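You operate a simulated robot arm through the tools that you are given. There is no shell and no other tool. Be economical: measure what you need, move in short steps, check, and stop when the job is done.

Carry out the task below with a simulated two-armed robot. There is one attempt and no reset: what you move stays moved.

## Task
Hold the brown tub on the grey table top steady with one hand and put the bent blue tab from the long white table top in it with the other.
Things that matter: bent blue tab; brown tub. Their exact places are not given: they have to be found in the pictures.

The check looks at the end state, three seconds after you hand in, the way a careful person would. Anything else that was tipped, shoved, dropped, spilled or broken makes it a failure.

## Robot
Two 7-joint arms with three-finger grippers on one trunk, on a base that drives. Base frame: it is fixed to the floor where the robot stands at the start and does not move with it; the origin is under the middle of the robot, x ahead of it, y to its left, z up. Readings come in mm, rad, newtons and seconds.
The left shoulder is at the start at [34, 154, 1029], the right one opposite. With the tool pointing down near the work surface each hand reaches from about 220 to 620 mm from the robot's upright axis, wherever it stands, measured 20 degrees to its own side. Places, roughly: bent blue tab (5x3x3 cm) [700, 100, 800]; brown tub [-2250, 0, 750]. Payload 2.69 kg a hand.
The TCP of each hand is the grasp point between the finger pads, 29 mm short of the fingertips. In the tool frame z runs along the fingers and y along their closing line. The gripper opens to 120 mm. The gripper's body begins 78 mm behind the TCP.
Orientation is told as [roll, pitch, yaw] about the base's x, y, z axes, in that order, counted from this pose: with the fingers straight down and closing along the base's y, the tool's x points along the base's -x, its y along +y and its z along -z.

## Interface
- The arms move only by the tool drive_tool. It takes "left_targets", "right_targets" or both (then of equal length, played together; a hand with none holds still); each is a list of rows, each a list of 7 numbers: the gripper command, from -1 (shut) to 1 (fully open), values between in proportion, then the shift along the tool's x, y, z in mm, then the turn, a rotation vector about the tool's x, y, z in rad. In form: [[grip, x, y, z, wx, wy, wz], ...]. A call has 1 to 8 rows; each row shifts and turns the commanded pose from where the row before left it, along the tool's axes as they then stand. A row lasts 0.2 s, in which the tool goes at most 50 mm and 0.15 rad; a call with a longer step from one row to the next is refused whole, and so is a gripper value outside its range. Where a pose cannot be reached the arm comes as near as it can. A force on the tool above 40 N (or 10 N above the force at the start of the call, whichever is more), or a blocked arm, ends the call early, and 0.2 s more pass. Each finger halts on what it meets, pressing with about 24 N; the grip force reading is that of the motor and also rises with nothing between the fingers. The clock runs only during rows and for 0.2 s after the last one: add rows that do not move to give the fingers time. The reply holds the time, the measured pose of the TCP, the force on the tool along the base axes, the opening and the grip force, in the units named above and with some noise, with the torque about the TCP (base axes, N m) and any sound that the robot's microphone picked up, and new pictures: "views" is both (left out), scene, wrist or none (wrist: the cameras of the hands that moved).
- Cameras (640 x 400 px; columns grow to the right, rows downward): "scene" is now at [134.4, 4, 1210]; the picture's right is [0.08, -1.00, 0.00], its down [-0.34, -0.03, -0.94] and it looks along [0.94, 0.07, -0.34] (base axes); focal length 258 px, centre (320, 200). "left" rides on the left gripper at [63, 0, -104] in its tool frame; the picture's right is [0.00, 1.00, 0.00], its down [-0.83, 0.00, -0.56] and it looks along [-0.56, 0.00, 0.83] (tool axes); focal length 275 px, centre (320, 200). "right" rides on the right gripper at [63, 0, -104] in its tool frame; the picture's right is [0.00, 1.00, 0.00], its down [-0.83, 0.00, -0.56] and it looks along [-0.56, 0.00, 0.83] (tool axes); focal length 275 px, centre (320, 200).
- raise_lower(by): slides the trunk up (or, below 0, down) by that many mm; the arms and the scene camera ride with it, the base frame stays. It gives what a move gives, with no picture.
- drive_base(legs): drives the robot by 1 to 6 legs, each [ahead, left, turn to the left] in mm, mm and rad, along the robot's own axes; the way and the turn of a leg run together, so that a leg with both is an arc; at most 1500 mm and 3.142 rad a leg. The arms and the cameras ride along, it lands a little off, and it stops where it bumps. It gives what a move gives, and a new picture of the scene camera.
- turn_head(pan, tilt): turns the head with the scene camera to pan (to the left, within 1.396 rad either way) and tilt (down, from -0.506 to 1.204), counted from straight ahead of the robot. It gives what a move gives, and a new picture of the scene camera.
- point_at(camera, pixels): for up to 12 pixels [column, row] of the newest picture of that camera ("zoom" is the newest enlarged one), the place [x, y, z] in the base frame of the surface seen there, good to about 2 mm, but the place of the scene camera against the robot may be out by one fixed shift of up to 18 mm in any direction. The clock stands still meanwhile.
- close_up(camera, box): a new picture of the part [left, top, right, bottom] of that camera's present view, enlarged. The clock stands still meanwhile.
- finish_job(): hands the job in; it is judged then, once.

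Work in short steps. Measure before you move; look again where a grasp or a placing could have gone wrong, and mend it. You have 80 turns and 260 pictures in all, those below and enlarged ones among them. Open the grippers and draw the arms clear of the work before you hand the job in, unless the task says otherwise; then end with one line.

The tools are called after "Request:" as name(argument=value, ...) on one line, values as JSON. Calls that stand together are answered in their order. drive_tool: Moves the arms, as the interface text tells. Its arguments: {"type":"object","properties":{"left_targets":{"type":"array"},"right_targets":{"type":"array"},"views":{"type":"string","enum":["both","scene","wrist","none"]}},"required":[]} The other tools are called the same way: raise_lower (by) slides the trunk up or down; drive_base (legs) drives the base; turn_head (pan, tilt) turns the head that bears the scene camera; point_at (camera, pixels) gives the place of the surface under pixels of a picture; close_up (camera, box) takes an enlarged picture of a part of a camera's view; finish_job () hands the job in.

At the start:

```text
time_s: 0.0
left_ee_pos: [456.9, 284.8, 985.7]
left_ee_rot: [0.001, -0.001, 0.0]
left_wrist_force: [0.0, -0.2, 0.4]
left_torque: [-0.01, 0.0, 0.03]
left_opening: 119.9
left_grip_force: 0.1
right_ee_pos: [390.4, -113.8, 1028.7]
right_ee_rot: [0.0, -0.002, 0.001]
right_wrist_force: [0.4, 0.7, -0.6]
right_torque: [-0.02, 0.02, -0.01]
right_opening: 119.9
right_grip_force: 0.0
trunk travel left (down, up): [-393.0, 45.0]
robot x, y, heading: [1.8, 0.1, -0.001]
head pan, tilt: [0.075, 0.349]
```

scene: 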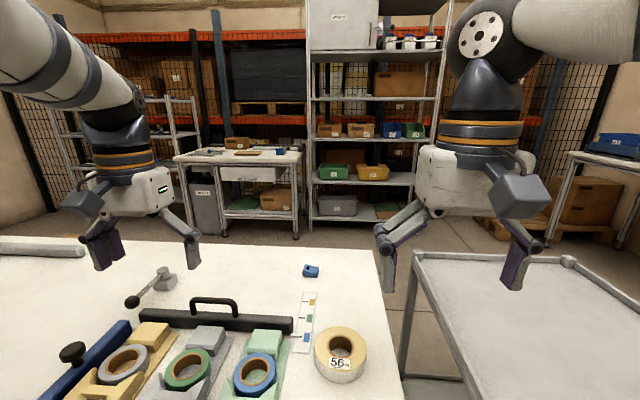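
right: 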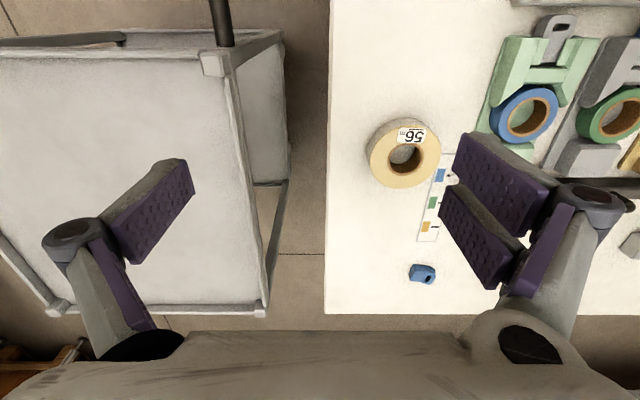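
left: 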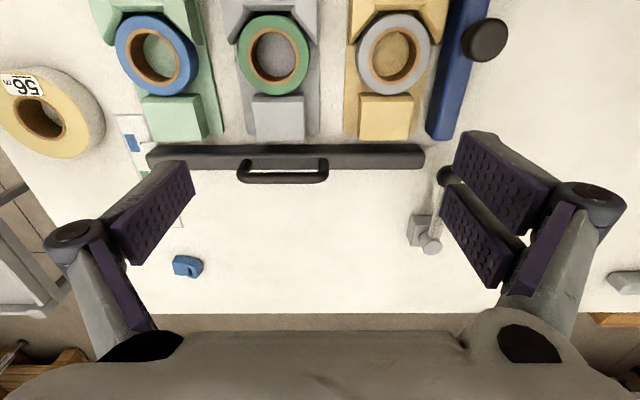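

The blue tab shows at scene (311,271), left wrist (187,266) and right wrist (422,274). I measure it and the table round it, and take an enlarged look.

Request:
point_at(camera="left", pixels=[[180, 265], [190, 262], [199, 266], [190, 275], [187, 290], [240, 240]])

Request:
point_at(camera="right", pixels=[[413, 272], [422, 268], [430, 275], [422, 281], [460, 290], [350, 300], [345, 200]])

Request:
close_up(camera="left", box=[147, 241, 227, 291])

Request:
close_up(camera="scene", box=[271, 246, 351, 296])

```text
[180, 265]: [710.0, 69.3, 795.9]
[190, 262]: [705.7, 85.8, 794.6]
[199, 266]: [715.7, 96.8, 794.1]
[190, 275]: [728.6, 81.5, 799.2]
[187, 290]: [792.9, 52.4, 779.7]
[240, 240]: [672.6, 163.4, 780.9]
```

```text
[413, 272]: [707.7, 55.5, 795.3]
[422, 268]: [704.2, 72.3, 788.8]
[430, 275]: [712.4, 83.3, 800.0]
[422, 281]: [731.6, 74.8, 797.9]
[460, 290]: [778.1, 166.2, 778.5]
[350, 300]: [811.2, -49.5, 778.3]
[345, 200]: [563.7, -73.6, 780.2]
```

```text
8.00 times, centred on (187, 266) of left
```

zoom: 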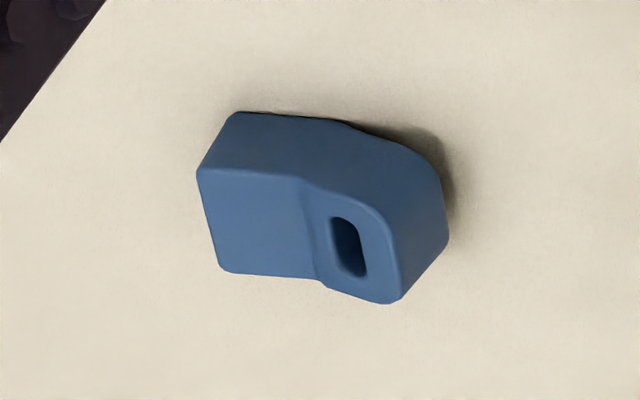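

```text
8.00 times, centred on (311, 271) of scene
```

zoom: 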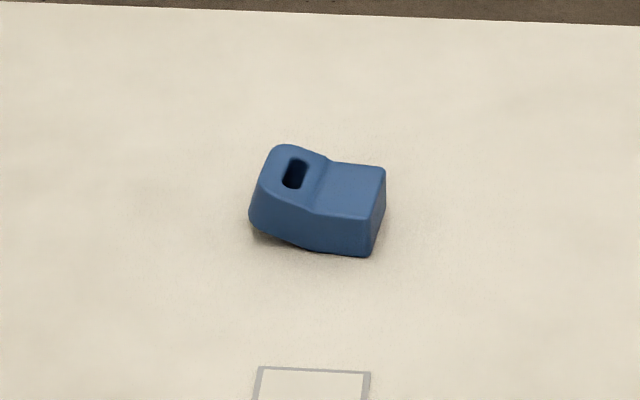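

Tab centre is near [718, 77, 790], long side about along y; it lies out of reach (722 mm). I look down to see where the table's near edge stands against the base.

Request:
turn_head(pan=0.0, tilt=1.15)

```text
time_s: 1.1
left_ee_pos: [457.7, 284.6, 986.2]
left_ee_rot: [-0.002, -0.001, 0.001]
left_wrist_force: [0.4, 0.3, 0.5]
left_torque: [-0.01, -0.01, 0.01]
left_opening: 120.1
left_grip_force: 0.1
right_ee_pos: [389.6, -113.4, 1028.9]
right_ee_rot: [-0.001, -0.001, 0.001]
right_wrist_force: [-0.3, 1.3, 0.0]
right_torque: [0.01, 0.01, -0.02]
right_opening: 120.0
right_grip_force: 0.1
trunk travel left (down, up): [-393.0, 45.0]
robot x, y, heading: [-0.4, -2.9, 0.0]
head pan, tilt: [0.0, 1.15]
```

scene: 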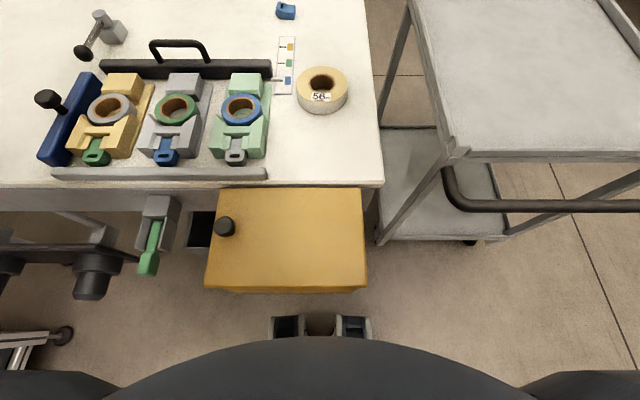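

Something yellow juts out from under the table ahead at (287,240). I measure it, the table edge and the cart.

Request:
point_at(camera="scene", pixels=[[287, 270], [287, 290], [215, 285], [365, 285], [300, 188], [375, 185], [383, 240], [445, 150], [450, 205], [320, 330], [240, 350], [150, 270]])

Request:
close_up(camera="scene", box=[0, 170, 400, 400])

```text
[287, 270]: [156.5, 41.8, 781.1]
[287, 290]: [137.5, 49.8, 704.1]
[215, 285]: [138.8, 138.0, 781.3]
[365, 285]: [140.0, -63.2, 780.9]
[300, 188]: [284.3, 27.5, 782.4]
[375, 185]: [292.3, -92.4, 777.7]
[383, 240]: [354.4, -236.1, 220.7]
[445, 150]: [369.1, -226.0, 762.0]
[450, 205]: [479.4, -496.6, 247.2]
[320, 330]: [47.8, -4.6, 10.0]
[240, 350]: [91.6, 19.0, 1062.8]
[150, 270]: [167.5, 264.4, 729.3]
```

```text
1.60 times, centred on (200, 285) of scene
```

zoom: 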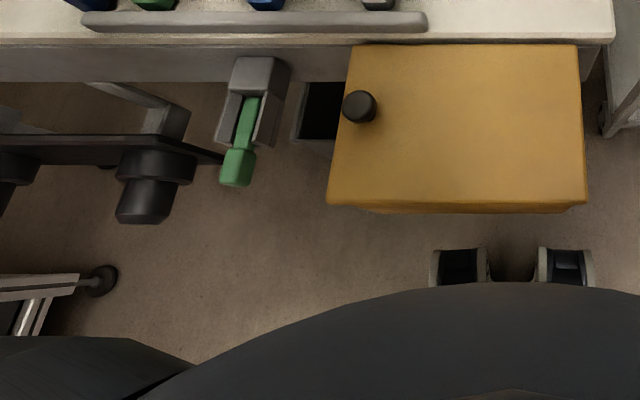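

A yellow leaf at z≈781 reaches back to x≈140, so I can't simply drive ahead. I look to both sides for a way round.

Request:
turn_head(pan=-1.2, tilt=0.6)

Request:
turn_head(pan=1.2, tilt=0.6)

```text
time_s: 2.5
left_ee_pos: [456.7, 283.4, 986.3]
left_ee_rot: [0.001, -0.001, -0.001]
left_wrist_force: [0.5, 0.4, -0.9]
left_torque: [0.0, 0.01, -0.01]
left_opening: 119.8
left_grip_force: 0.0
right_ee_pos: [388.7, -113.2, 1029.5]
right_ee_rot: [0.0, -0.003, -0.001]
right_wrist_force: [0.4, -0.4, 0.5]
right_torque: [-0.02, 0.0, 0.03]
right_opening: 119.9
right_grip_force: 0.0
trunk travel left (down, up): [-393.0, 45.0]
robot x, y, heading: [1.0, 2.2, -0.001]
head pan, tilt: [-1.201, 0.6]
```

scene: 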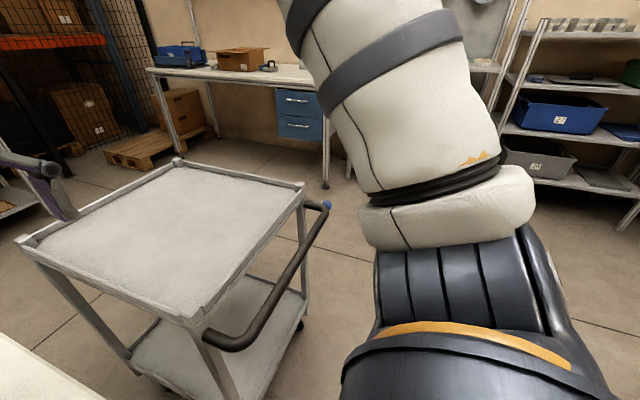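

```text
time_s: 4.7
left_ee_pos: [456.5, 283.6, 986.6]
left_ee_rot: [0.0, 0.0, 0.002]
left_wrist_force: [-0.3, 0.0, -0.7]
left_torque: [0.02, 0.01, -0.03]
left_opening: 119.9
left_grip_force: 0.0
right_ee_pos: [389.8, -112.5, 1028.9]
right_ee_rot: [-0.001, -0.001, 0.001]
right_wrist_force: [-0.3, 0.7, 0.7]
right_torque: [0.03, 0.01, 0.02]
right_opening: 120.1
right_grip_force: 0.1
trunk travel left (down, up): [-393.0, 45.0]
robot x, y, heading: [-0.9, -0.1, -0.001]
head pan, tilt: [1.201, 0.6]
```

scene: 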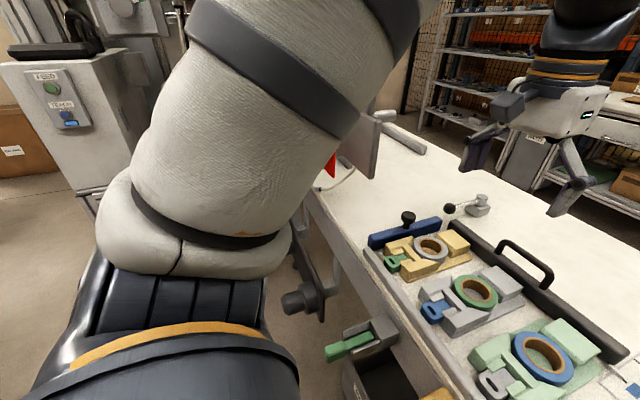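

The right side is open (only the low cart), and turning right brings the left shoulder forward to about x=142, some 576 mm from the tab. I turn 0.9 rad right on the spot; both hands stay around z≈1000, above everything.

Request:
drive_base(legs=[[0, 0, -0.9]])

Request:
turn_head(pan=0.9, tilt=0.7)

```text
time_s: 7.5
left_ee_pos: [505.7, -184.0, 986.9]
left_ee_rot: [-0.002, 0.0, -0.905]
left_wrist_force: [0.6, 0.6, 0.5]
left_torque: [0.01, 0.02, 0.0]
left_opening: 120.0
left_grip_force: 0.1
right_ee_pos: [151.4, -377.2, 1029.4]
right_ee_rot: [0.0, -0.002, -0.906]
right_wrist_force: [-0.4, -0.8, 0.1]
right_torque: [0.03, -0.05, 0.02]
right_opening: 120.0
right_grip_force: 0.0
trunk travel left (down, up): [-393.0, 45.0]
robot x, y, heading: [-0.4, 3.4, -0.903]
head pan, tilt: [1.201, 0.6]
```

scene: 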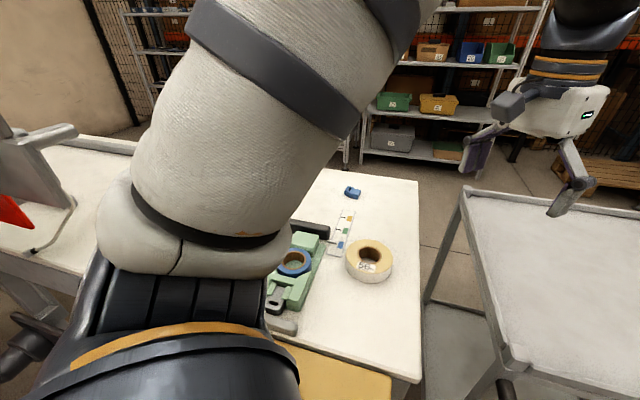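

```text
time_s: 8.3
left_ee_pos: [505.7, -184.7, 986.0]
left_ee_rot: [0.0, -0.001, -0.907]
left_wrist_force: [-0.5, 0.0, -0.1]
left_torque: [0.0, 0.04, 0.02]
left_opening: 120.0
left_grip_force: 0.0
right_ee_pos: [150.4, -376.7, 1029.2]
right_ee_rot: [0.0, -0.003, -0.906]
right_wrist_force: [0.7, 0.3, 0.0]
right_torque: [0.05, 0.01, 0.02]
right_opening: 120.1
right_grip_force: 0.2
trunk travel left (down, up): [-393.0, 45.0]
robot x, y, heading: [2.0, -1.4, -0.904]
head pan, tilt: [0.901, 0.7]
```

scene: 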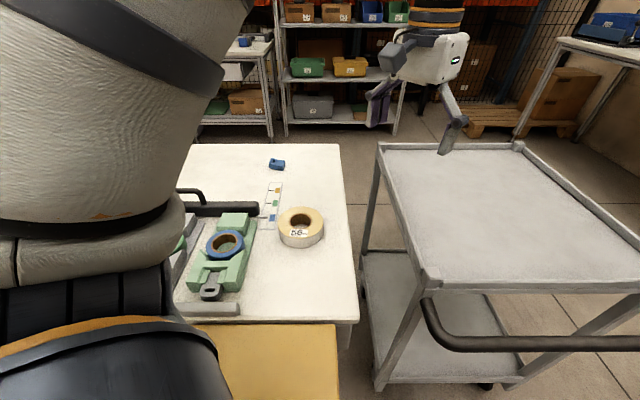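

Turn went fine. I first yaw the left hand so its fingers close along base x (across the tab), then begin moving toward above the tab.

Request:
drive_tool(left_targets=[[1, 0, 0, 0, 0, 0, 0.133], [1, 0, 0, 0, 0, 0, 0.133], [1, 0, 0, 0, 0, 0, 0.133], [1, 0, 0, 0, 0, 0, 0.133], [1, 0, 0, 0, 0, 0, 0.133], [1, 38, 30, 0, 0, 0, 0], [1, 38, 30, 0, 0, 0, 0], [1, 38, 30, 0, 0, 0, 0]], views="none")

Request:
drive_tool(left_targets=[[1, 38, 30, 5, 0, 0, 0], [1, 38, 30, 5, 0, 0, 0], [1, 38, 30, 5, 0, 0, 0], [1, 0, 0, 0, 0, 0, 0], [1, 0, 0, 0, 0, 0, 0]])

```text
time_s: 10.1
left_ee_pos: [597.2, -67.6, 985.8]
left_ee_rot: [-0.001, 0.0, -1.572]
left_wrist_force: [1.1, 0.3, -0.7]
left_torque: [-0.01, 0.03, 0.0]
left_opening: 120.0
left_grip_force: 0.0
right_ee_pos: [150.3, -376.0, 1029.9]
right_ee_rot: [-0.001, -0.001, -0.906]
right_wrist_force: [0.1, -0.1, -1.0]
right_torque: [-0.02, 0.0, -0.02]
right_opening: 120.1
right_grip_force: 0.1
trunk travel left (down, up): [-393.0, 45.0]
robot x, y, heading: [1.5, -0.7, -0.908]
head pan, tilt: [0.901, 0.7]
```

```text
time_s: 11.3
left_ee_pos: [686.8, 46.5, 970.7]
left_ee_rot: [-0.001, 0.0, -1.571]
left_wrist_force: [1.2, 0.4, 1.0]
left_torque: [0.04, 0.01, 0.0]
left_opening: 120.2
left_grip_force: 0.1
right_ee_pos: [152.5, -375.2, 1028.8]
right_ee_rot: [0.0, -0.002, -0.905]
right_wrist_force: [-0.4, -0.6, 0.1]
right_torque: [0.01, 0.01, -0.04]
right_opening: 119.7
right_grip_force: 0.0
trunk travel left (down, up): [-393.0, 45.0]
robot x, y, heading: [1.5, -0.9, -0.906]
head pan, tilt: [0.901, 0.7]
```

scene: 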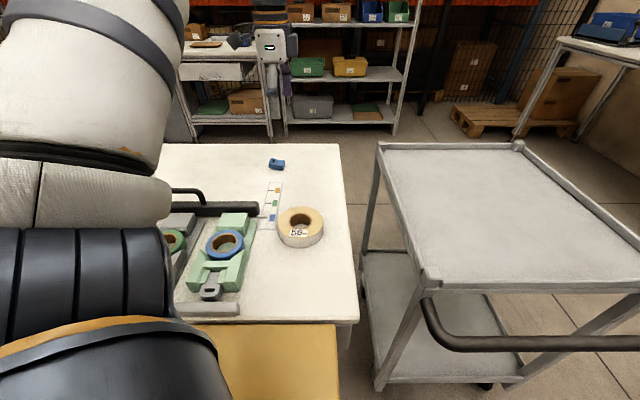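
left: 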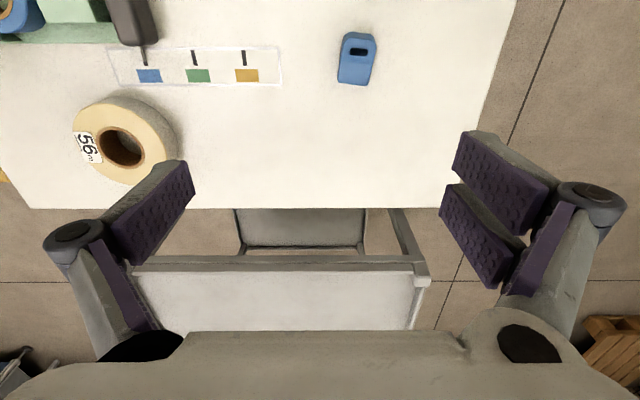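

Reach holds: hand at (687,46,971) vertical. Tab now at left (357,58); I measure its place.

Request:
point_at(camera="left", pixels=[[357, 66], [350, 80], [364, 82], [345, 40], [373, 45], [357, 57], [357, 35], [420, 60]])

Request:
close_up(camera="left", box=[309, 29, 405, 89])

```text
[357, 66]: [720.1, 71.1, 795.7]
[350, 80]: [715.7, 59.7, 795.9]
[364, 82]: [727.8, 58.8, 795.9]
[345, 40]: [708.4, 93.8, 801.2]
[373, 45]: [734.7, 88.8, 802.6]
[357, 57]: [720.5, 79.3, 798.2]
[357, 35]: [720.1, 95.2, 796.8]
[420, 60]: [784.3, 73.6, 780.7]
```

```text
6.67 times, centred on (357, 59) of left
```

zoom: 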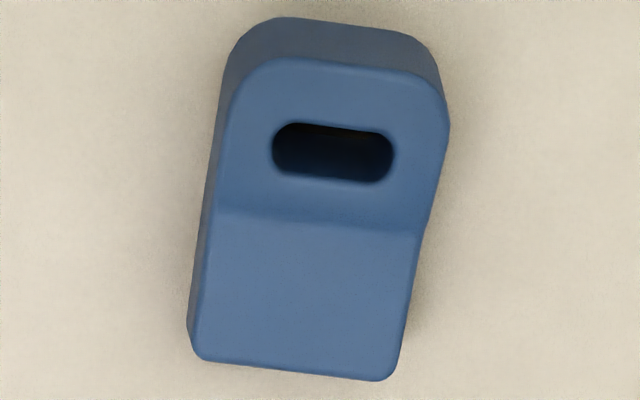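

The tab's flat body spans y≈55–80 at x≈720, top z≈796, axis tilted ~0.14 rad. I align over (720,75) and come down to about z 870.

Request:
drive_tool(left_targets=[[1, 14, 16.5, 10, 0, 0, 0], [1, 14.5, 16.5, 20, 0, 0, 0], [1, 0, 0, 35, 0, 0, 0.07], [1, 0, 0, 35, 0, 0, 0.07], [1, 0, 0, 0, 0, 0, 0], [1, 0, 0, 0, 0, 0, 0]], views="wrist")

```text
time_s: 12.7
left_ee_pos: [718.2, 72.9, 869.9]
left_ee_rot: [0.001, 0.001, -1.71]
left_wrist_force: [0.0, -0.1, -0.1]
left_torque: [0.01, -0.01, 0.03]
left_opening: 119.7
left_grip_force: 0.0
right_ee_pos: [151.0, -377.2, 1030.1]
right_ee_rot: [0.0, -0.002, -0.906]
right_wrist_force: [0.3, -0.3, -0.9]
right_torque: [0.03, -0.01, 0.02]
right_opening: 120.1
right_grip_force: 0.0
trunk travel left (down, up): [-393.0, 45.0]
robot x, y, heading: [-2.5, 2.0, -0.903]
head pan, tilt: [0.901, 0.7]
```

left: 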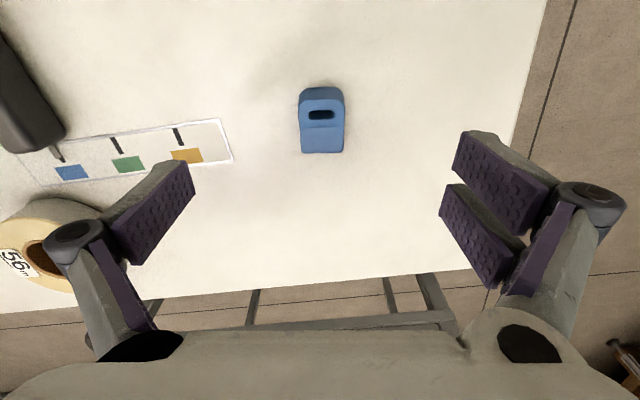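

Tab is centred (col 322) and aligned. I narrow the fingers to 60 mm and descend to z≈813 (tips ≈784).

Request:
drive_tool(left_targets=[[0.1, 0, 0, 0, 0, 0, 0], [0, 0, 0, 0, 0, 0, 0], [0, 0, 0, 20, 0, 0, 0], [0, 0, 0, 20, 0, 0, 0], [0, 0, 0, 10, 0, 0, 0], [0, 0, 0, 6, 0, 0, 0], [0, 0, 0, 0, 0, 0, 0]], views="wrist")

```text
time_s: 14.3
left_ee_pos: [718.5, 72.0, 815.0]
left_ee_rot: [-0.001, -0.001, -1.709]
left_wrist_force: [-0.1, 0.6, -0.1]
left_torque: [-0.03, 0.03, 0.0]
left_opening: 59.8
left_grip_force: 0.1
right_ee_pos: [151.1, -377.9, 1029.3]
right_ee_rot: [0.0, 0.0, -0.906]
right_wrist_force: [-0.2, 0.1, -1.0]
right_torque: [0.03, 0.02, 0.0]
right_opening: 119.8
right_grip_force: 0.2
trunk travel left (down, up): [-393.0, 45.0]
robot x, y, heading: [3.5, -2.3, -0.903]
head pan, tilt: [0.901, 0.7]
```

left: 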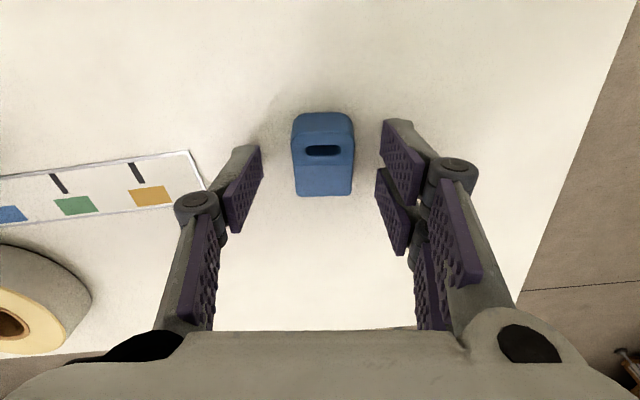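

The tab lies between the fingers (rows 115–195; fingertip level is row ≈158). I lower 2 mm more and close.

Request:
drive_tool(left_targets=[[0, 0, 0, 2, 0, 0, 0], [-0.5, 0, 0, 0, 0, 0, 0], [-1, 0, 0, 0, 0, 0, 0], [-1, 0, 0, 0, 0, 0, 0], [-1, 0, 0, 0, 0, 0, 0]], views="wrist")

```text
time_s: 15.5
left_ee_pos: [717.8, 72.5, 812.7]
left_ee_rot: [0.0, 0.0, -1.71]
left_wrist_force: [-0.9, -0.1, 0.1]
left_torque: [-0.01, -0.01, -0.03]
left_opening: 28.7
left_grip_force: 24.6
right_ee_pos: [150.5, -376.5, 1029.9]
right_ee_rot: [0.002, -0.002, -0.907]
right_wrist_force: [-0.3, -0.3, 0.6]
right_torque: [-0.02, -0.02, -0.01]
right_opening: 120.0
right_grip_force: 0.0
trunk travel left (down, up): [-393.0, 45.0]
robot x, y, heading: [-0.3, 3.1, -0.906]
head pan, tilt: [0.901, 0.7]
```

left: 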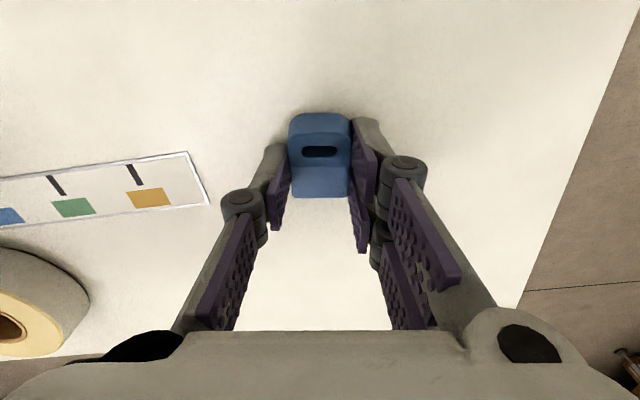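

Gripped at 28.7 mm with 24.6 N. I lift straight up by 160 mm and check the hold.

Request:
drive_tool(left_targets=[[-1, 0, 0, -10, 0, 0, 0], [-1, 0, 0, -25, 0, 0, 0], [-1, 0, 0, -25, 0, 0, 0], [-1, 0, 0, -25, 0, 0, 0], [-1, 0, 0, -25, 0, 0, 0], [-1, 0, 0, -25, 0, 0, 0], [-1, 0, 0, -25, 0, 0, 0]], views="wrist")

```text
time_s: 17.1
left_ee_pos: [718.9, 71.0, 974.9]
left_ee_rot: [0.0, -0.002, -1.712]
left_wrist_force: [-1.1, -0.4, -0.5]
left_torque: [0.02, 0.01, -0.01]
left_opening: 28.9
left_grip_force: 23.7
right_ee_pos: [150.1, -377.2, 1029.7]
right_ee_rot: [-0.001, -0.001, -0.905]
right_wrist_force: [0.4, -0.5, 0.3]
right_torque: [0.06, 0.01, 0.02]
right_opening: 120.2
right_grip_force: 0.1
trunk travel left (down, up): [-393.0, 45.0]
robot x, y, heading: [-2.3, 1.1, -0.907]
head pan, tilt: [0.901, 0.7]
```

left: 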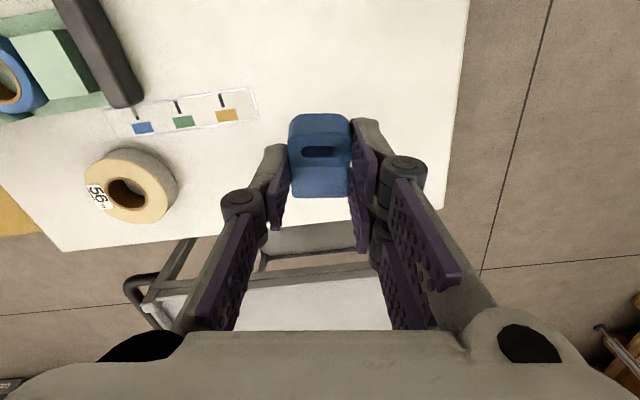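

Tab is held firmly. I draw the left arm back to its earlier carrying place in front of the robot (reverse path).

Request:
drive_tool(left_targets=[[-1, 0, 0, 0, 0, 0, -0.138], [-1, -36, -30, 0, 0, 0, 0], [-1, -36, -30, 0, 0, 0, 0], [-1, -36, -30, 0, 0, 0, 0], [-1, -36, -30, 0, 0, 0, 0], [-1, -36, -30, 0, 0, 0, 0], [-1, -36, -30, 0, 0, 0, 0], [-1, -36, -30, 0, 0, 0, 0]], views="none")

Request:
drive_tool(left_targets=[[-1, 0, 0, -5, 0, 0, -0.133], [-1, 0, 0, -5, 0, 0, -0.133], [-1, 0, 0, 0, 0, 0, -0.133], [-1, 0, 0, 0, 0, 0, -0.133], [-1, 0, 0, 0, 0, 0, -0.133], [-1, 30, 0, 0, 0, 0, 0], [-1, 40, 0, 0, 0, 0, 0], [-1, 40, 0, 0, 0, 0, 0]], views="wrist")

Request:
turn_head(pan=-1.3, tilt=0.3)

```text
time_s: 18.9
left_ee_pos: [508.0, -181.2, 972.7]
left_ee_rot: [-0.001, 0.001, -1.57]
left_wrist_force: [-0.3, -0.7, -0.9]
left_torque: [0.04, 0.01, 0.03]
left_opening: 28.7
left_grip_force: 23.5
right_ee_pos: [151.1, -377.3, 1029.2]
right_ee_rot: [0.0, -0.001, -0.907]
right_wrist_force: [0.6, 0.7, -0.2]
right_torque: [0.01, -0.01, 0.03]
right_opening: 119.9
right_grip_force: 0.0
trunk travel left (down, up): [-393.0, 45.0]
robot x, y, heading: [1.3, 0.2, -0.905]
head pan, tilt: [0.901, 0.7]
```

```text
time_s: 20.7
left_ee_pos: [472.6, -94.7, 974.6]
left_ee_rot: [-0.009, 0.004, -0.904]
left_wrist_force: [-0.8, 0.7, -0.1]
left_torque: [-0.02, -0.01, 0.02]
left_opening: 29.2
left_grip_force: 23.9
left hand out of reach, approached as far as the arm can: row 7, 8
right_ee_pos: [150.3, -376.8, 1028.8]
right_ee_rot: [0.0, -0.001, -0.905]
right_wrist_force: [-0.6, -0.2, 0.5]
right_torque: [-0.01, -0.02, -0.01]
right_opening: 120.1
right_grip_force: 0.0
trunk travel left (down, up): [-393.0, 45.0]
robot x, y, heading: [-2.6, 4.2, -0.909]
head pan, tilt: [0.901, 0.7]
```

left: 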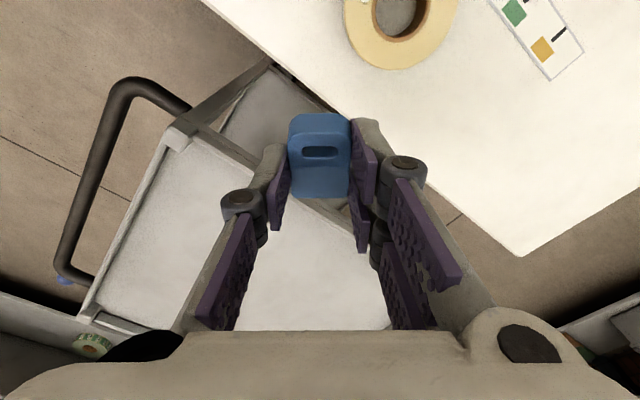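

```text
time_s: 22.7
left_ee_pos: [472.4, -98.1, 975.4]
left_ee_rot: [-0.003, 0.002, -0.907]
left_wrist_force: [-0.2, -0.1, -0.2]
left_torque: [-0.02, 0.01, -0.03]
left_opening: 28.8
left_grip_force: 24.0
right_ee_pos: [150.1, -377.1, 1029.8]
right_ee_rot: [0.0, -0.002, -0.907]
right_wrist_force: [0.8, -0.7, 0.0]
right_torque: [0.0, 0.0, -0.03]
right_opening: 120.0
right_grip_force: 0.0
trunk travel left (down, up): [-393.0, 45.0]
robot x, y, heading: [-4.7, -0.6, -0.908]
head pan, tilt: [-1.3, 0.3]
```

scene: 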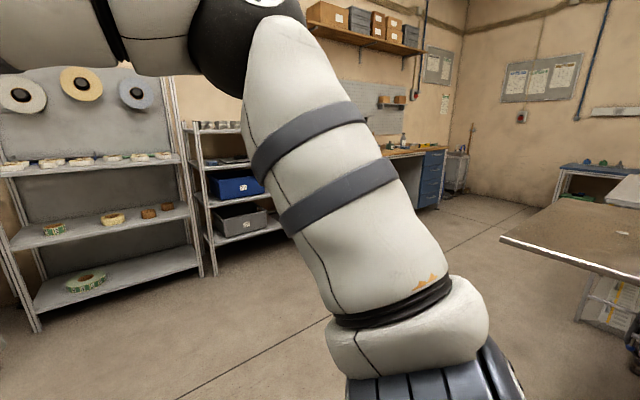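

The surroundings behind show only an aisle and a table at right (600,230). I turn further right to heading ≈ -2.2 and look.

Request:
drive_base(legs=[[0, 0, -1.2]])

Request:
turn_head(pan=-0.5, tilt=0.4)

```text
time_s: 26.1
left_ee_pos: [51.6, -463.9, 983.0]
left_ee_rot: [0.022, 0.002, -2.106]
left_wrist_force: [0.3, -0.3, 0.4]
left_torque: [0.01, 0.0, 0.0]
left_opening: 28.8
left_grip_force: 24.0
right_ee_pos: [-327.3, -266.6, 1026.0]
right_ee_rot: [0.022, -0.001, -2.103]
right_wrist_force: [-0.6, 0.3, 0.8]
right_torque: [-0.04, 0.0, -0.01]
right_opening: 120.1
right_grip_force: 0.1
trunk travel left (down, up): [-393.0, 45.0]
robot x, y, heading: [-14.1, -0.5, -2.104]
head pan, tilt: [-1.3, 0.3]
```

scene: 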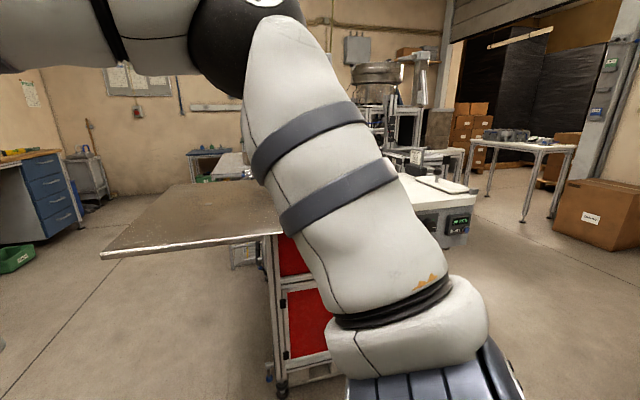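

```text
time_s: 27.2
left_ee_pos: [53.0, -466.6, 980.7]
left_ee_rot: [0.019, 0.004, -2.104]
left_wrist_force: [-0.1, 0.2, 0.2]
left_torque: [-0.01, 0.01, -0.03]
left_opening: 29.1
left_grip_force: 24.1
right_ee_pos: [-327.3, -270.2, 1024.9]
right_ee_rot: [0.02, 0.002, -2.104]
right_wrist_force: [-0.4, 0.4, -1.1]
right_torque: [0.0, -0.05, 0.01]
right_opening: 119.9
right_grip_force: 0.0
trunk travel left (down, up): [-393.0, 45.0]
robot x, y, heading: [-12.4, 1.7, -2.103]
head pan, tilt: [-0.499, 0.4]
```

scene: 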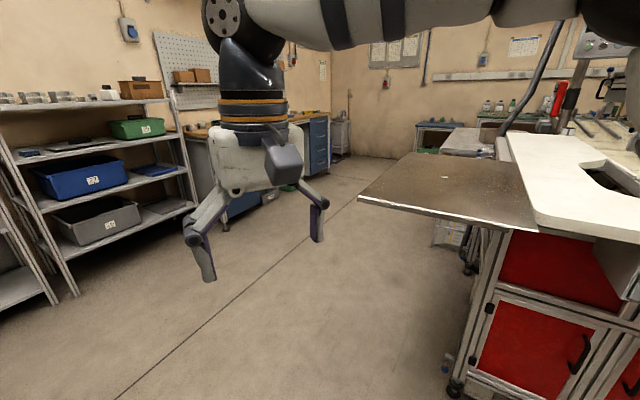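

A red machine/cabinet with table tops stands behind. I turn the rest of the way to face -x.

Request:
drive_base(legs=[[0, 0, -1.04]])

Request:
turn_head(pan=0.0, tilt=0.4)

```text
time_s: 30.2
left_ee_pos: [-406.2, -316.0, 971.8]
left_ee_rot: [0.002, 0.013, -3.119]
left_wrist_force: [0.0, -1.2, -0.4]
left_torque: [0.07, 0.01, -0.01]
left_opening: 28.9
left_grip_force: 24.0
right_ee_pos: [-440.6, 109.1, 1024.4]
right_ee_rot: [0.001, 0.011, -3.116]
right_wrist_force: [1.1, -0.5, 0.4]
right_torque: [0.04, 0.02, 0.0]
right_opening: 120.1
right_grip_force: 0.0
trunk travel left (down, up): [-393.0, 45.0]
robot x, y, heading: [-37.7, 4.6, -3.114]
head pan, tilt: [-0.499, 0.4]
stopped in leg 1: the robot was blocked; the commanded pose is now the measured one
```

scene: 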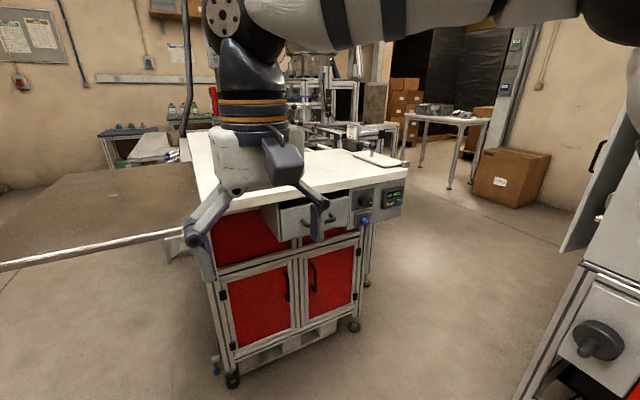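

```text
time_s: 31.1
left_ee_pos: [-407.2, -314.9, 973.8]
left_ee_rot: [0.006, 0.012, -3.119]
left_wrist_force: [0.2, 0.5, 1.0]
left_torque: [0.01, 0.03, 0.0]
left_opening: 28.8
left_grip_force: 24.3
right_ee_pos: [-440.1, 110.0, 1023.4]
right_ee_rot: [0.004, 0.009, -3.118]
right_wrist_force: [-0.3, -1.1, 0.7]
right_torque: [0.01, -0.01, -0.01]
right_opening: 120.2
right_grip_force: 0.1
trunk travel left (down, up): [-393.0, 45.0]
robot x, y, heading: [-37.8, 3.5, -3.115]
head pan, tilt: [0.0, 0.4]
```

scene: 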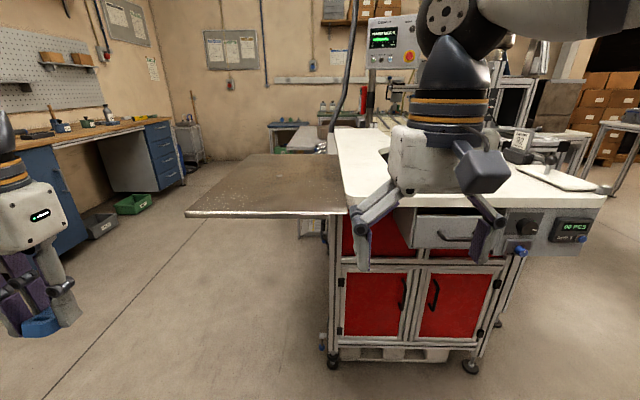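

The turn ended with a light block near -3.115. By its rough place, the tub should appear around (320,150); I take a close-up and measure the obstacles ahead.

Request:
close_up(camera="scene", box=[240, 80, 400, 180])

Request:
point_at(camera="scene", pixels=[[188, 212], [250, 155], [340, 212], [340, 130], [305, 140], [300, 150], [335, 360], [472, 368], [600, 195], [200, 300], [180, 180], [270, 122]])

```text
4.00 times, centred on (320, 130) of scene
```

zoom: 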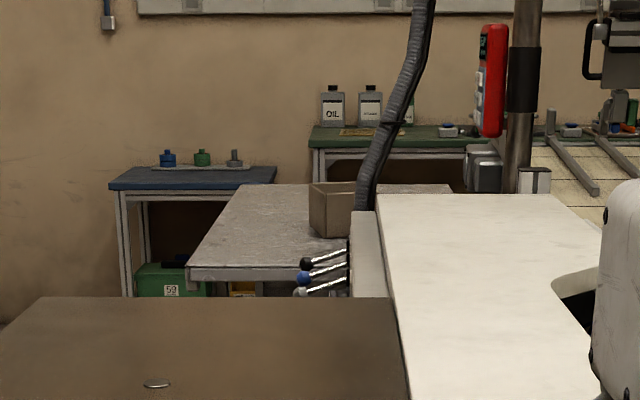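

```text
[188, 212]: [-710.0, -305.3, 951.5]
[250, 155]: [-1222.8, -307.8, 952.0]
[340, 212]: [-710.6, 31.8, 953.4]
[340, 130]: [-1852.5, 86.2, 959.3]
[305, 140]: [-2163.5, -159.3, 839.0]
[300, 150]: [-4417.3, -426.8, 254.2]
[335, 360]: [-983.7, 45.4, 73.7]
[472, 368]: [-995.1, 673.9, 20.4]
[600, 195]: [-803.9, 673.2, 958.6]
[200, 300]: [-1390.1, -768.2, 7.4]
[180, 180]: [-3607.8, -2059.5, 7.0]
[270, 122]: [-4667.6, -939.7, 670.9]
```

The tub (brown square box) is on a grey table top beyond the red cabinet, zoom (330,210). I measure the grey top and the tub.

Request:
point_at(camera="zoom", pixels=[[192, 265], [280, 264], [248, 190], [300, 190], [430, 189], [314, 188], [340, 237], [330, 210], [353, 183], [345, 195], [310, 215], [325, 290]])

Request:
point_at(camera="scene", pixels=[[50, 150], [110, 165], [150, 185], [130, 210], [30, 250], [190, 150]])

```text
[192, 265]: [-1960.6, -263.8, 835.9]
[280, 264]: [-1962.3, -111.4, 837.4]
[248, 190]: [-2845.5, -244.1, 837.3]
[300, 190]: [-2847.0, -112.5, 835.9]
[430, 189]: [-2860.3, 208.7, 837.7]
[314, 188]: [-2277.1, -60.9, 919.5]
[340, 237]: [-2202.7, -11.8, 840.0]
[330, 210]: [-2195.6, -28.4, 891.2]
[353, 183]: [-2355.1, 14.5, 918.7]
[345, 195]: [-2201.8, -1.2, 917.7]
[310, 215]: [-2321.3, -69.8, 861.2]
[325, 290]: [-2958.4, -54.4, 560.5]
```

```text
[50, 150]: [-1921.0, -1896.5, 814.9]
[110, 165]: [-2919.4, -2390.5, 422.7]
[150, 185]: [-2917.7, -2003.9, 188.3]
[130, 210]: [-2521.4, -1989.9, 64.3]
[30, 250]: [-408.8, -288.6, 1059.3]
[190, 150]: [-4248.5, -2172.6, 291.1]
```

The grey top is at z≈837, x −1960…−2860, near side y≈−264; the tub about (-2270,0) with rim z≈919. The brown leaf at z≈952 bars the direct way, so I go ahead a little, sidestep left to y≈−950, and look.

Request:
drive_base(legs=[[120, 0, 0], [0, 950, 0]])

Request:
turn_head(pan=-0.1, tilt=0.5)

```text
time_s: 39.6
left_ee_pos: [-496.2, -1272.2, 974.8]
left_ee_rot: [-0.002, 0.003, -3.126]
left_wrist_force: [-0.2, 0.5, -0.2]
left_torque: [0.01, 0.02, -0.03]
left_opening: 29.1
left_grip_force: 24.5
right_ee_pos: [-526.6, -847.4, 1029.3]
right_ee_rot: [-0.003, -0.001, -3.122]
right_wrist_force: [-0.6, -0.2, 0.5]
right_torque: [-0.01, 0.02, -0.02]
right_opening: 119.7
right_grip_force: 0.1
trunk travel left (down, up): [-393.0, 45.0]
robot x, y, heading: [-133.1, -954.9, -3.123]
head pan, tilt: [0.0, 0.4]
```

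scene: 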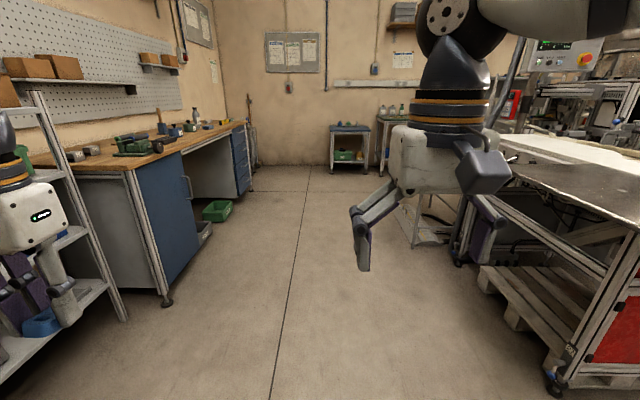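

```text
time_s: 40.3
left_ee_pos: [-496.7, -1272.5, 975.5]
left_ee_rot: [-0.002, 0.002, -3.125]
left_wrist_force: [0.6, 0.4, -0.6]
left_torque: [0.0, -0.02, -0.02]
left_opening: 28.9
left_grip_force: 23.7
right_ee_pos: [-527.1, -848.0, 1029.3]
right_ee_rot: [-0.001, -0.004, -3.124]
right_wrist_force: [0.5, 0.3, 0.4]
right_torque: [0.0, 0.02, -0.01]
right_opening: 120.2
right_grip_force: 0.1
trunk travel left (down, up): [-393.0, 45.0]
robot x, y, heading: [-133.7, -956.0, -3.12]
head pan, tilt: [-0.099, 0.499]
```

scene: 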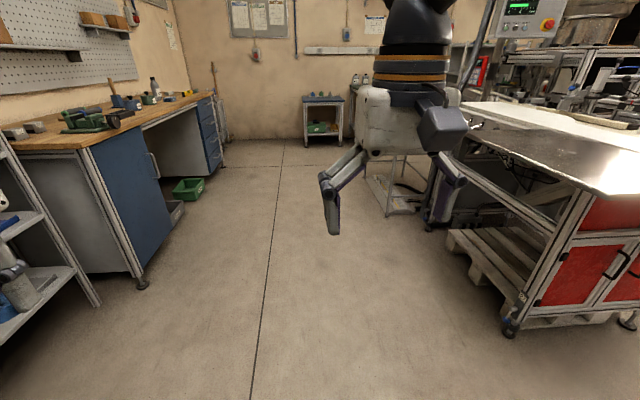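

Aisle ahead looks clear; the shelf at left (90,300) and the pallet/leaf at right need their clearances measured.

Request:
point_at(camera="scene", pixels=[[95, 300], [140, 285], [85, 140], [205, 95], [190, 185], [505, 325], [450, 235], [605, 190], [455, 130], [370, 180], [500, 235], [40, 210]])

```text
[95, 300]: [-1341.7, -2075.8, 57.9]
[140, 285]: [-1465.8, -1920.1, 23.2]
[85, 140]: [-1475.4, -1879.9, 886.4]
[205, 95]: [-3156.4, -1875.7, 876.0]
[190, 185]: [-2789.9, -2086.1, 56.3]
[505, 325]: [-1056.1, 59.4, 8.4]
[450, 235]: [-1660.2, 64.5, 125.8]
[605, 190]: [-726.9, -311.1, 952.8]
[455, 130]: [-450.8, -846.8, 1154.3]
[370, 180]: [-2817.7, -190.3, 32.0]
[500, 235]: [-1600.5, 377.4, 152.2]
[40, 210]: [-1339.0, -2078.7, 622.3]
```

Plenty of room (y −305 to −1875). I drive ahead 2110 mm and turn right to face the grey table from its −y side.

Request:
drive_base(legs=[[1100, 0, 0], [1010, 0, 0], [0, 0, -1.59]])

Request:
turn_head(pan=0.0, tilt=0.6)

```text
time_s: 54.7
left_ee_pos: [-2561.5, -607.1, 977.0]
left_ee_rot: [-0.001, 0.001, 1.555]
left_wrist_force: [-0.2, 0.6, 0.1]
left_torque: [0.02, 0.0, -0.01]
left_opening: 28.9
left_grip_force: 24.3
right_ee_pos: [-2136.2, -590.8, 1028.7]
right_ee_rot: [-0.001, -0.002, 1.556]
right_wrist_force: [0.3, -0.4, -0.1]
right_torque: [0.0, 0.0, 0.0]
right_opening: 119.8
right_grip_force: 0.0
trunk travel left (down, up): [-393.0, 45.0]
robot x, y, heading: [-2253.6, -979.4, 1.557]
head pan, tilt: [-0.099, 0.499]
```

scene: 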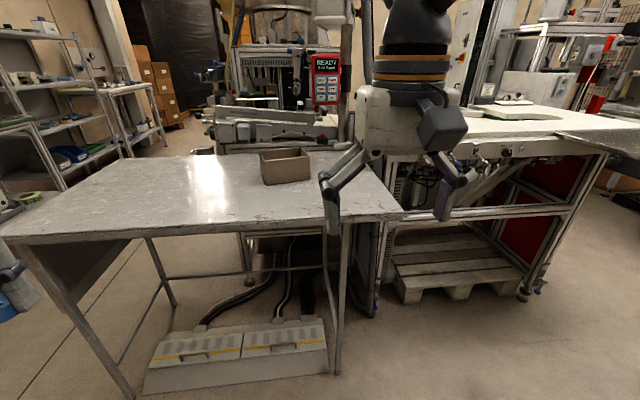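

```text
time_s: 55.4
left_ee_pos: [-2562.1, -606.4, 972.8]
left_ee_rot: [-0.003, 0.004, 1.555]
left_wrist_force: [-0.8, 0.5, -0.4]
left_torque: [0.01, 0.0, -0.01]
left_opening: 28.9
left_grip_force: 23.9
right_ee_pos: [-2135.5, -590.5, 1028.5]
right_ee_rot: [-0.003, -0.003, 1.558]
right_wrist_force: [0.1, 0.2, -0.4]
right_torque: [0.01, 0.04, 0.01]
right_opening: 119.8
right_grip_force: 0.0
trunk travel left (down, up): [-393.0, 45.0]
robot x, y, heading: [-2256.2, -979.7, 1.555]
head pan, tilt: [0.0, 0.6]
```

scene: 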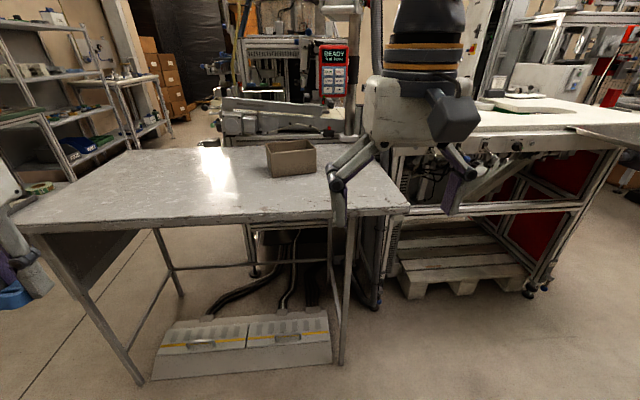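

The tub is in view at (291,158). I enlarge and measure it and the table edge.

Request:
close_up(camera="scene", box=[227, 118, 355, 198])

Request:
point_at(camera="scene", pixels=[[200, 222], [380, 210], [25, 225], [245, 350], [330, 355], [245, 120], [330, 130], [20, 230]])

```text
5.00 times, centred on (291, 158) of scene
```

zoom: 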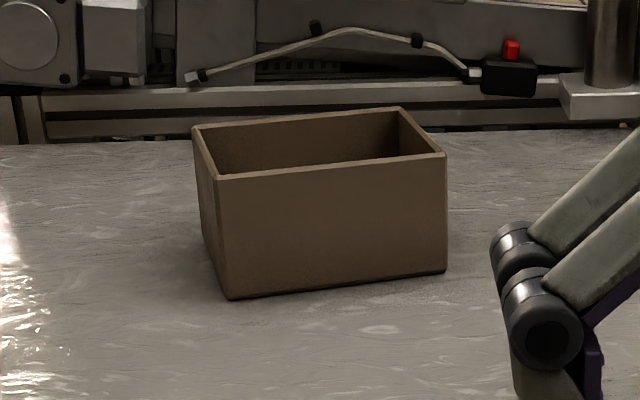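

```text
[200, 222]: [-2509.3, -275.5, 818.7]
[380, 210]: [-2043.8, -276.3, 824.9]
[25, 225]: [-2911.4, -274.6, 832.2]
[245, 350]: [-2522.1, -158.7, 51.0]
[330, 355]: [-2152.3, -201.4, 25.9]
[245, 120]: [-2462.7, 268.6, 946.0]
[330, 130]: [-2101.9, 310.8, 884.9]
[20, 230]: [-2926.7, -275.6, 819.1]
```

Request:
point_at(camera="zoom", pixels=[[195, 129], [220, 178], [443, 156], [400, 110], [229, 294], [440, 268], [330, 240], [205, 215], [300, 130], [230, 150], [424, 130], [320, 118]])

```text
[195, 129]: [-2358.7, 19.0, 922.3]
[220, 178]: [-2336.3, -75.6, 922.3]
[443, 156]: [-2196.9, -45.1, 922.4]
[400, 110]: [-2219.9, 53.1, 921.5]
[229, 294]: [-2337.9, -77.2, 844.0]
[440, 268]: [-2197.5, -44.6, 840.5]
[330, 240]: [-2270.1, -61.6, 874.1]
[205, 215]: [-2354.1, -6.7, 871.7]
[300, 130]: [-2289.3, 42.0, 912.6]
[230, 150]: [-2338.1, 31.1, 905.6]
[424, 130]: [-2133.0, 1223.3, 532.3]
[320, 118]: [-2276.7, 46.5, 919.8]
```

Tub: corners ≈(-2359,19),(-2336,-76),(-2197,-45),(-2220,53): 143×98 mm, rim z 922, long axis 0.217 rad from base x, centre (-2278,-12). Plan: right hand pinches the +x short wall, left hand drops the tab in the −x half. I drive 480 mm closer (hands stay above z 940).

Request:
drive_base(legs=[[300, 0, 0], [180, 0, 0]])

Request:
turn_head(pan=0.0, tilt=0.8)

Request:
drive_tool(right_targets=[[1, 0, 0, 0, 0, 0, -0.1], [1, 0, 0, 0, 0, 0, -0.1]], views="wrist")

```text
time_s: 58.5
left_ee_pos: [-2554.6, -126.2, 974.8]
left_ee_rot: [-0.002, 0.004, 1.558]
left_wrist_force: [0.5, -0.6, -0.4]
left_torque: [0.03, 0.02, 0.0]
left_opening: 29.1
left_grip_force: 23.8
right_ee_pos: [-2130.4, -110.0, 1028.0]
right_ee_rot: [-0.002, -0.003, 1.554]
right_wrist_force: [-0.2, 0.2, 0.2]
right_torque: [-0.03, 0.0, 0.03]
right_opening: 119.8
right_grip_force: 0.0
trunk travel left (down, up): [-393.0, 45.0]
robot x, y, heading: [-2247.9, -497.2, 1.556]
head pan, tilt: [0.0, 0.6]
```

scene: 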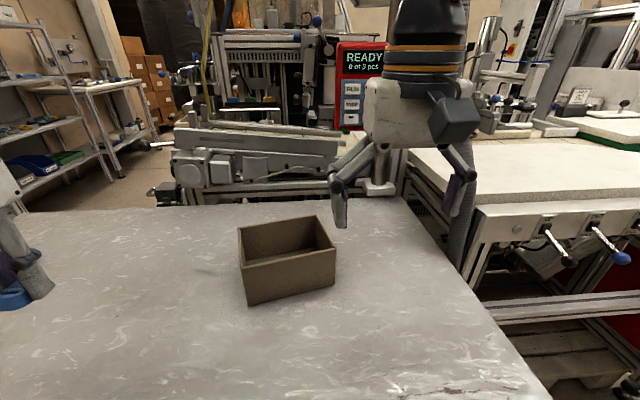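

```text
time_s: 59.2
left_ee_pos: [-2556.3, -125.9, 974.1]
left_ee_rot: [-0.005, 0.005, 1.561]
left_wrist_force: [0.3, -0.2, -0.2]
left_torque: [-0.01, 0.02, 0.01]
left_opening: 29.0
left_grip_force: 23.9
right_ee_pos: [-2129.4, -109.8, 1027.9]
right_ee_rot: [-0.001, -0.002, 1.558]
right_wrist_force: [0.9, 0.5, -0.7]
right_torque: [0.0, 0.03, 0.04]
right_opening: 120.1
right_grip_force: 0.0
trunk travel left (down, up): [-393.0, 45.0]
robot x, y, heading: [-2250.8, -498.0, 1.558]
head pan, tilt: [0.0, 0.799]
```

scene: 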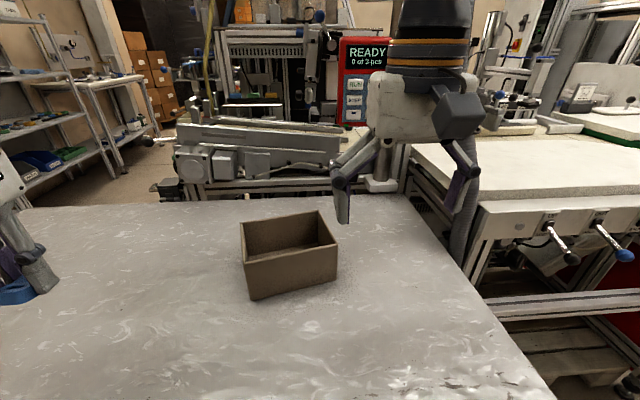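

```text
time_s: 59.9
left_ee_pos: [-2556.1, -126.7, 973.9]
left_ee_rot: [-0.006, 0.007, 1.559]
left_wrist_force: [-0.2, 1.2, 0.0]
left_torque: [0.02, -0.02, 0.03]
left_opening: 28.6
left_grip_force: 23.4
right_ee_pos: [-2129.1, -110.3, 1028.7]
right_ee_rot: [-0.001, -0.002, 1.759]
right_wrist_force: [0.5, -0.6, 0.8]
right_torque: [0.03, 0.05, 0.02]
right_opening: 119.8
right_grip_force: 0.1
trunk travel left (down, up): [-393.0, 45.0]
robot x, y, heading: [-2250.4, -497.8, 1.55]
head pan, tilt: [0.0, 0.799]
```

right: 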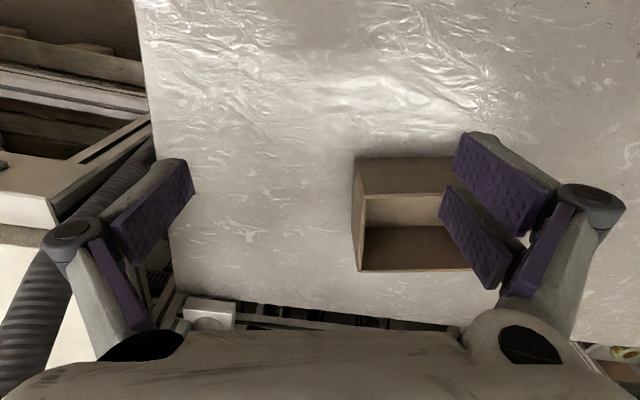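

The tub's +x short wall shows at columns 355–365 in the right view, well aligned. I measure its rim with the wrist camera.

Request:
point_at(camera="right", pixels=[[365, 194], [362, 230], [360, 268], [366, 262], [400, 194], [400, 270], [363, 200], [366, 215], [410, 245]])

Request:
close_up(camera="right", box=[336, 145, 464, 285])

```text
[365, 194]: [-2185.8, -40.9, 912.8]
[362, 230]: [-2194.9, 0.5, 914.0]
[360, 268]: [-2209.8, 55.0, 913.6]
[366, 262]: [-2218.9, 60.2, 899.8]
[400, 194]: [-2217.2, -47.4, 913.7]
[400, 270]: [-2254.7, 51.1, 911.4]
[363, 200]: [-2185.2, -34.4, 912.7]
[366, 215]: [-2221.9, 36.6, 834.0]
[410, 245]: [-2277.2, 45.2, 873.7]
```

```text
2.86 times, centred on (400, 215) of right
```

zoom: 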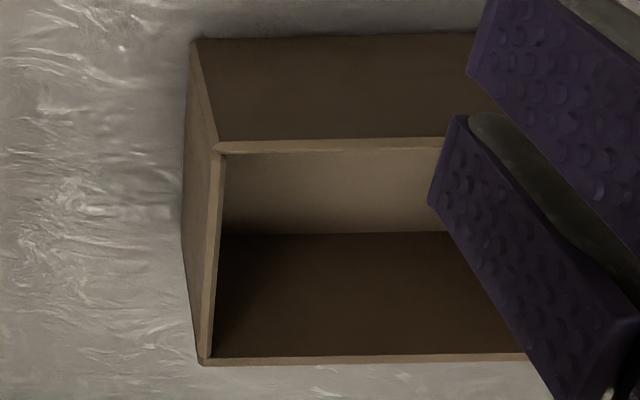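

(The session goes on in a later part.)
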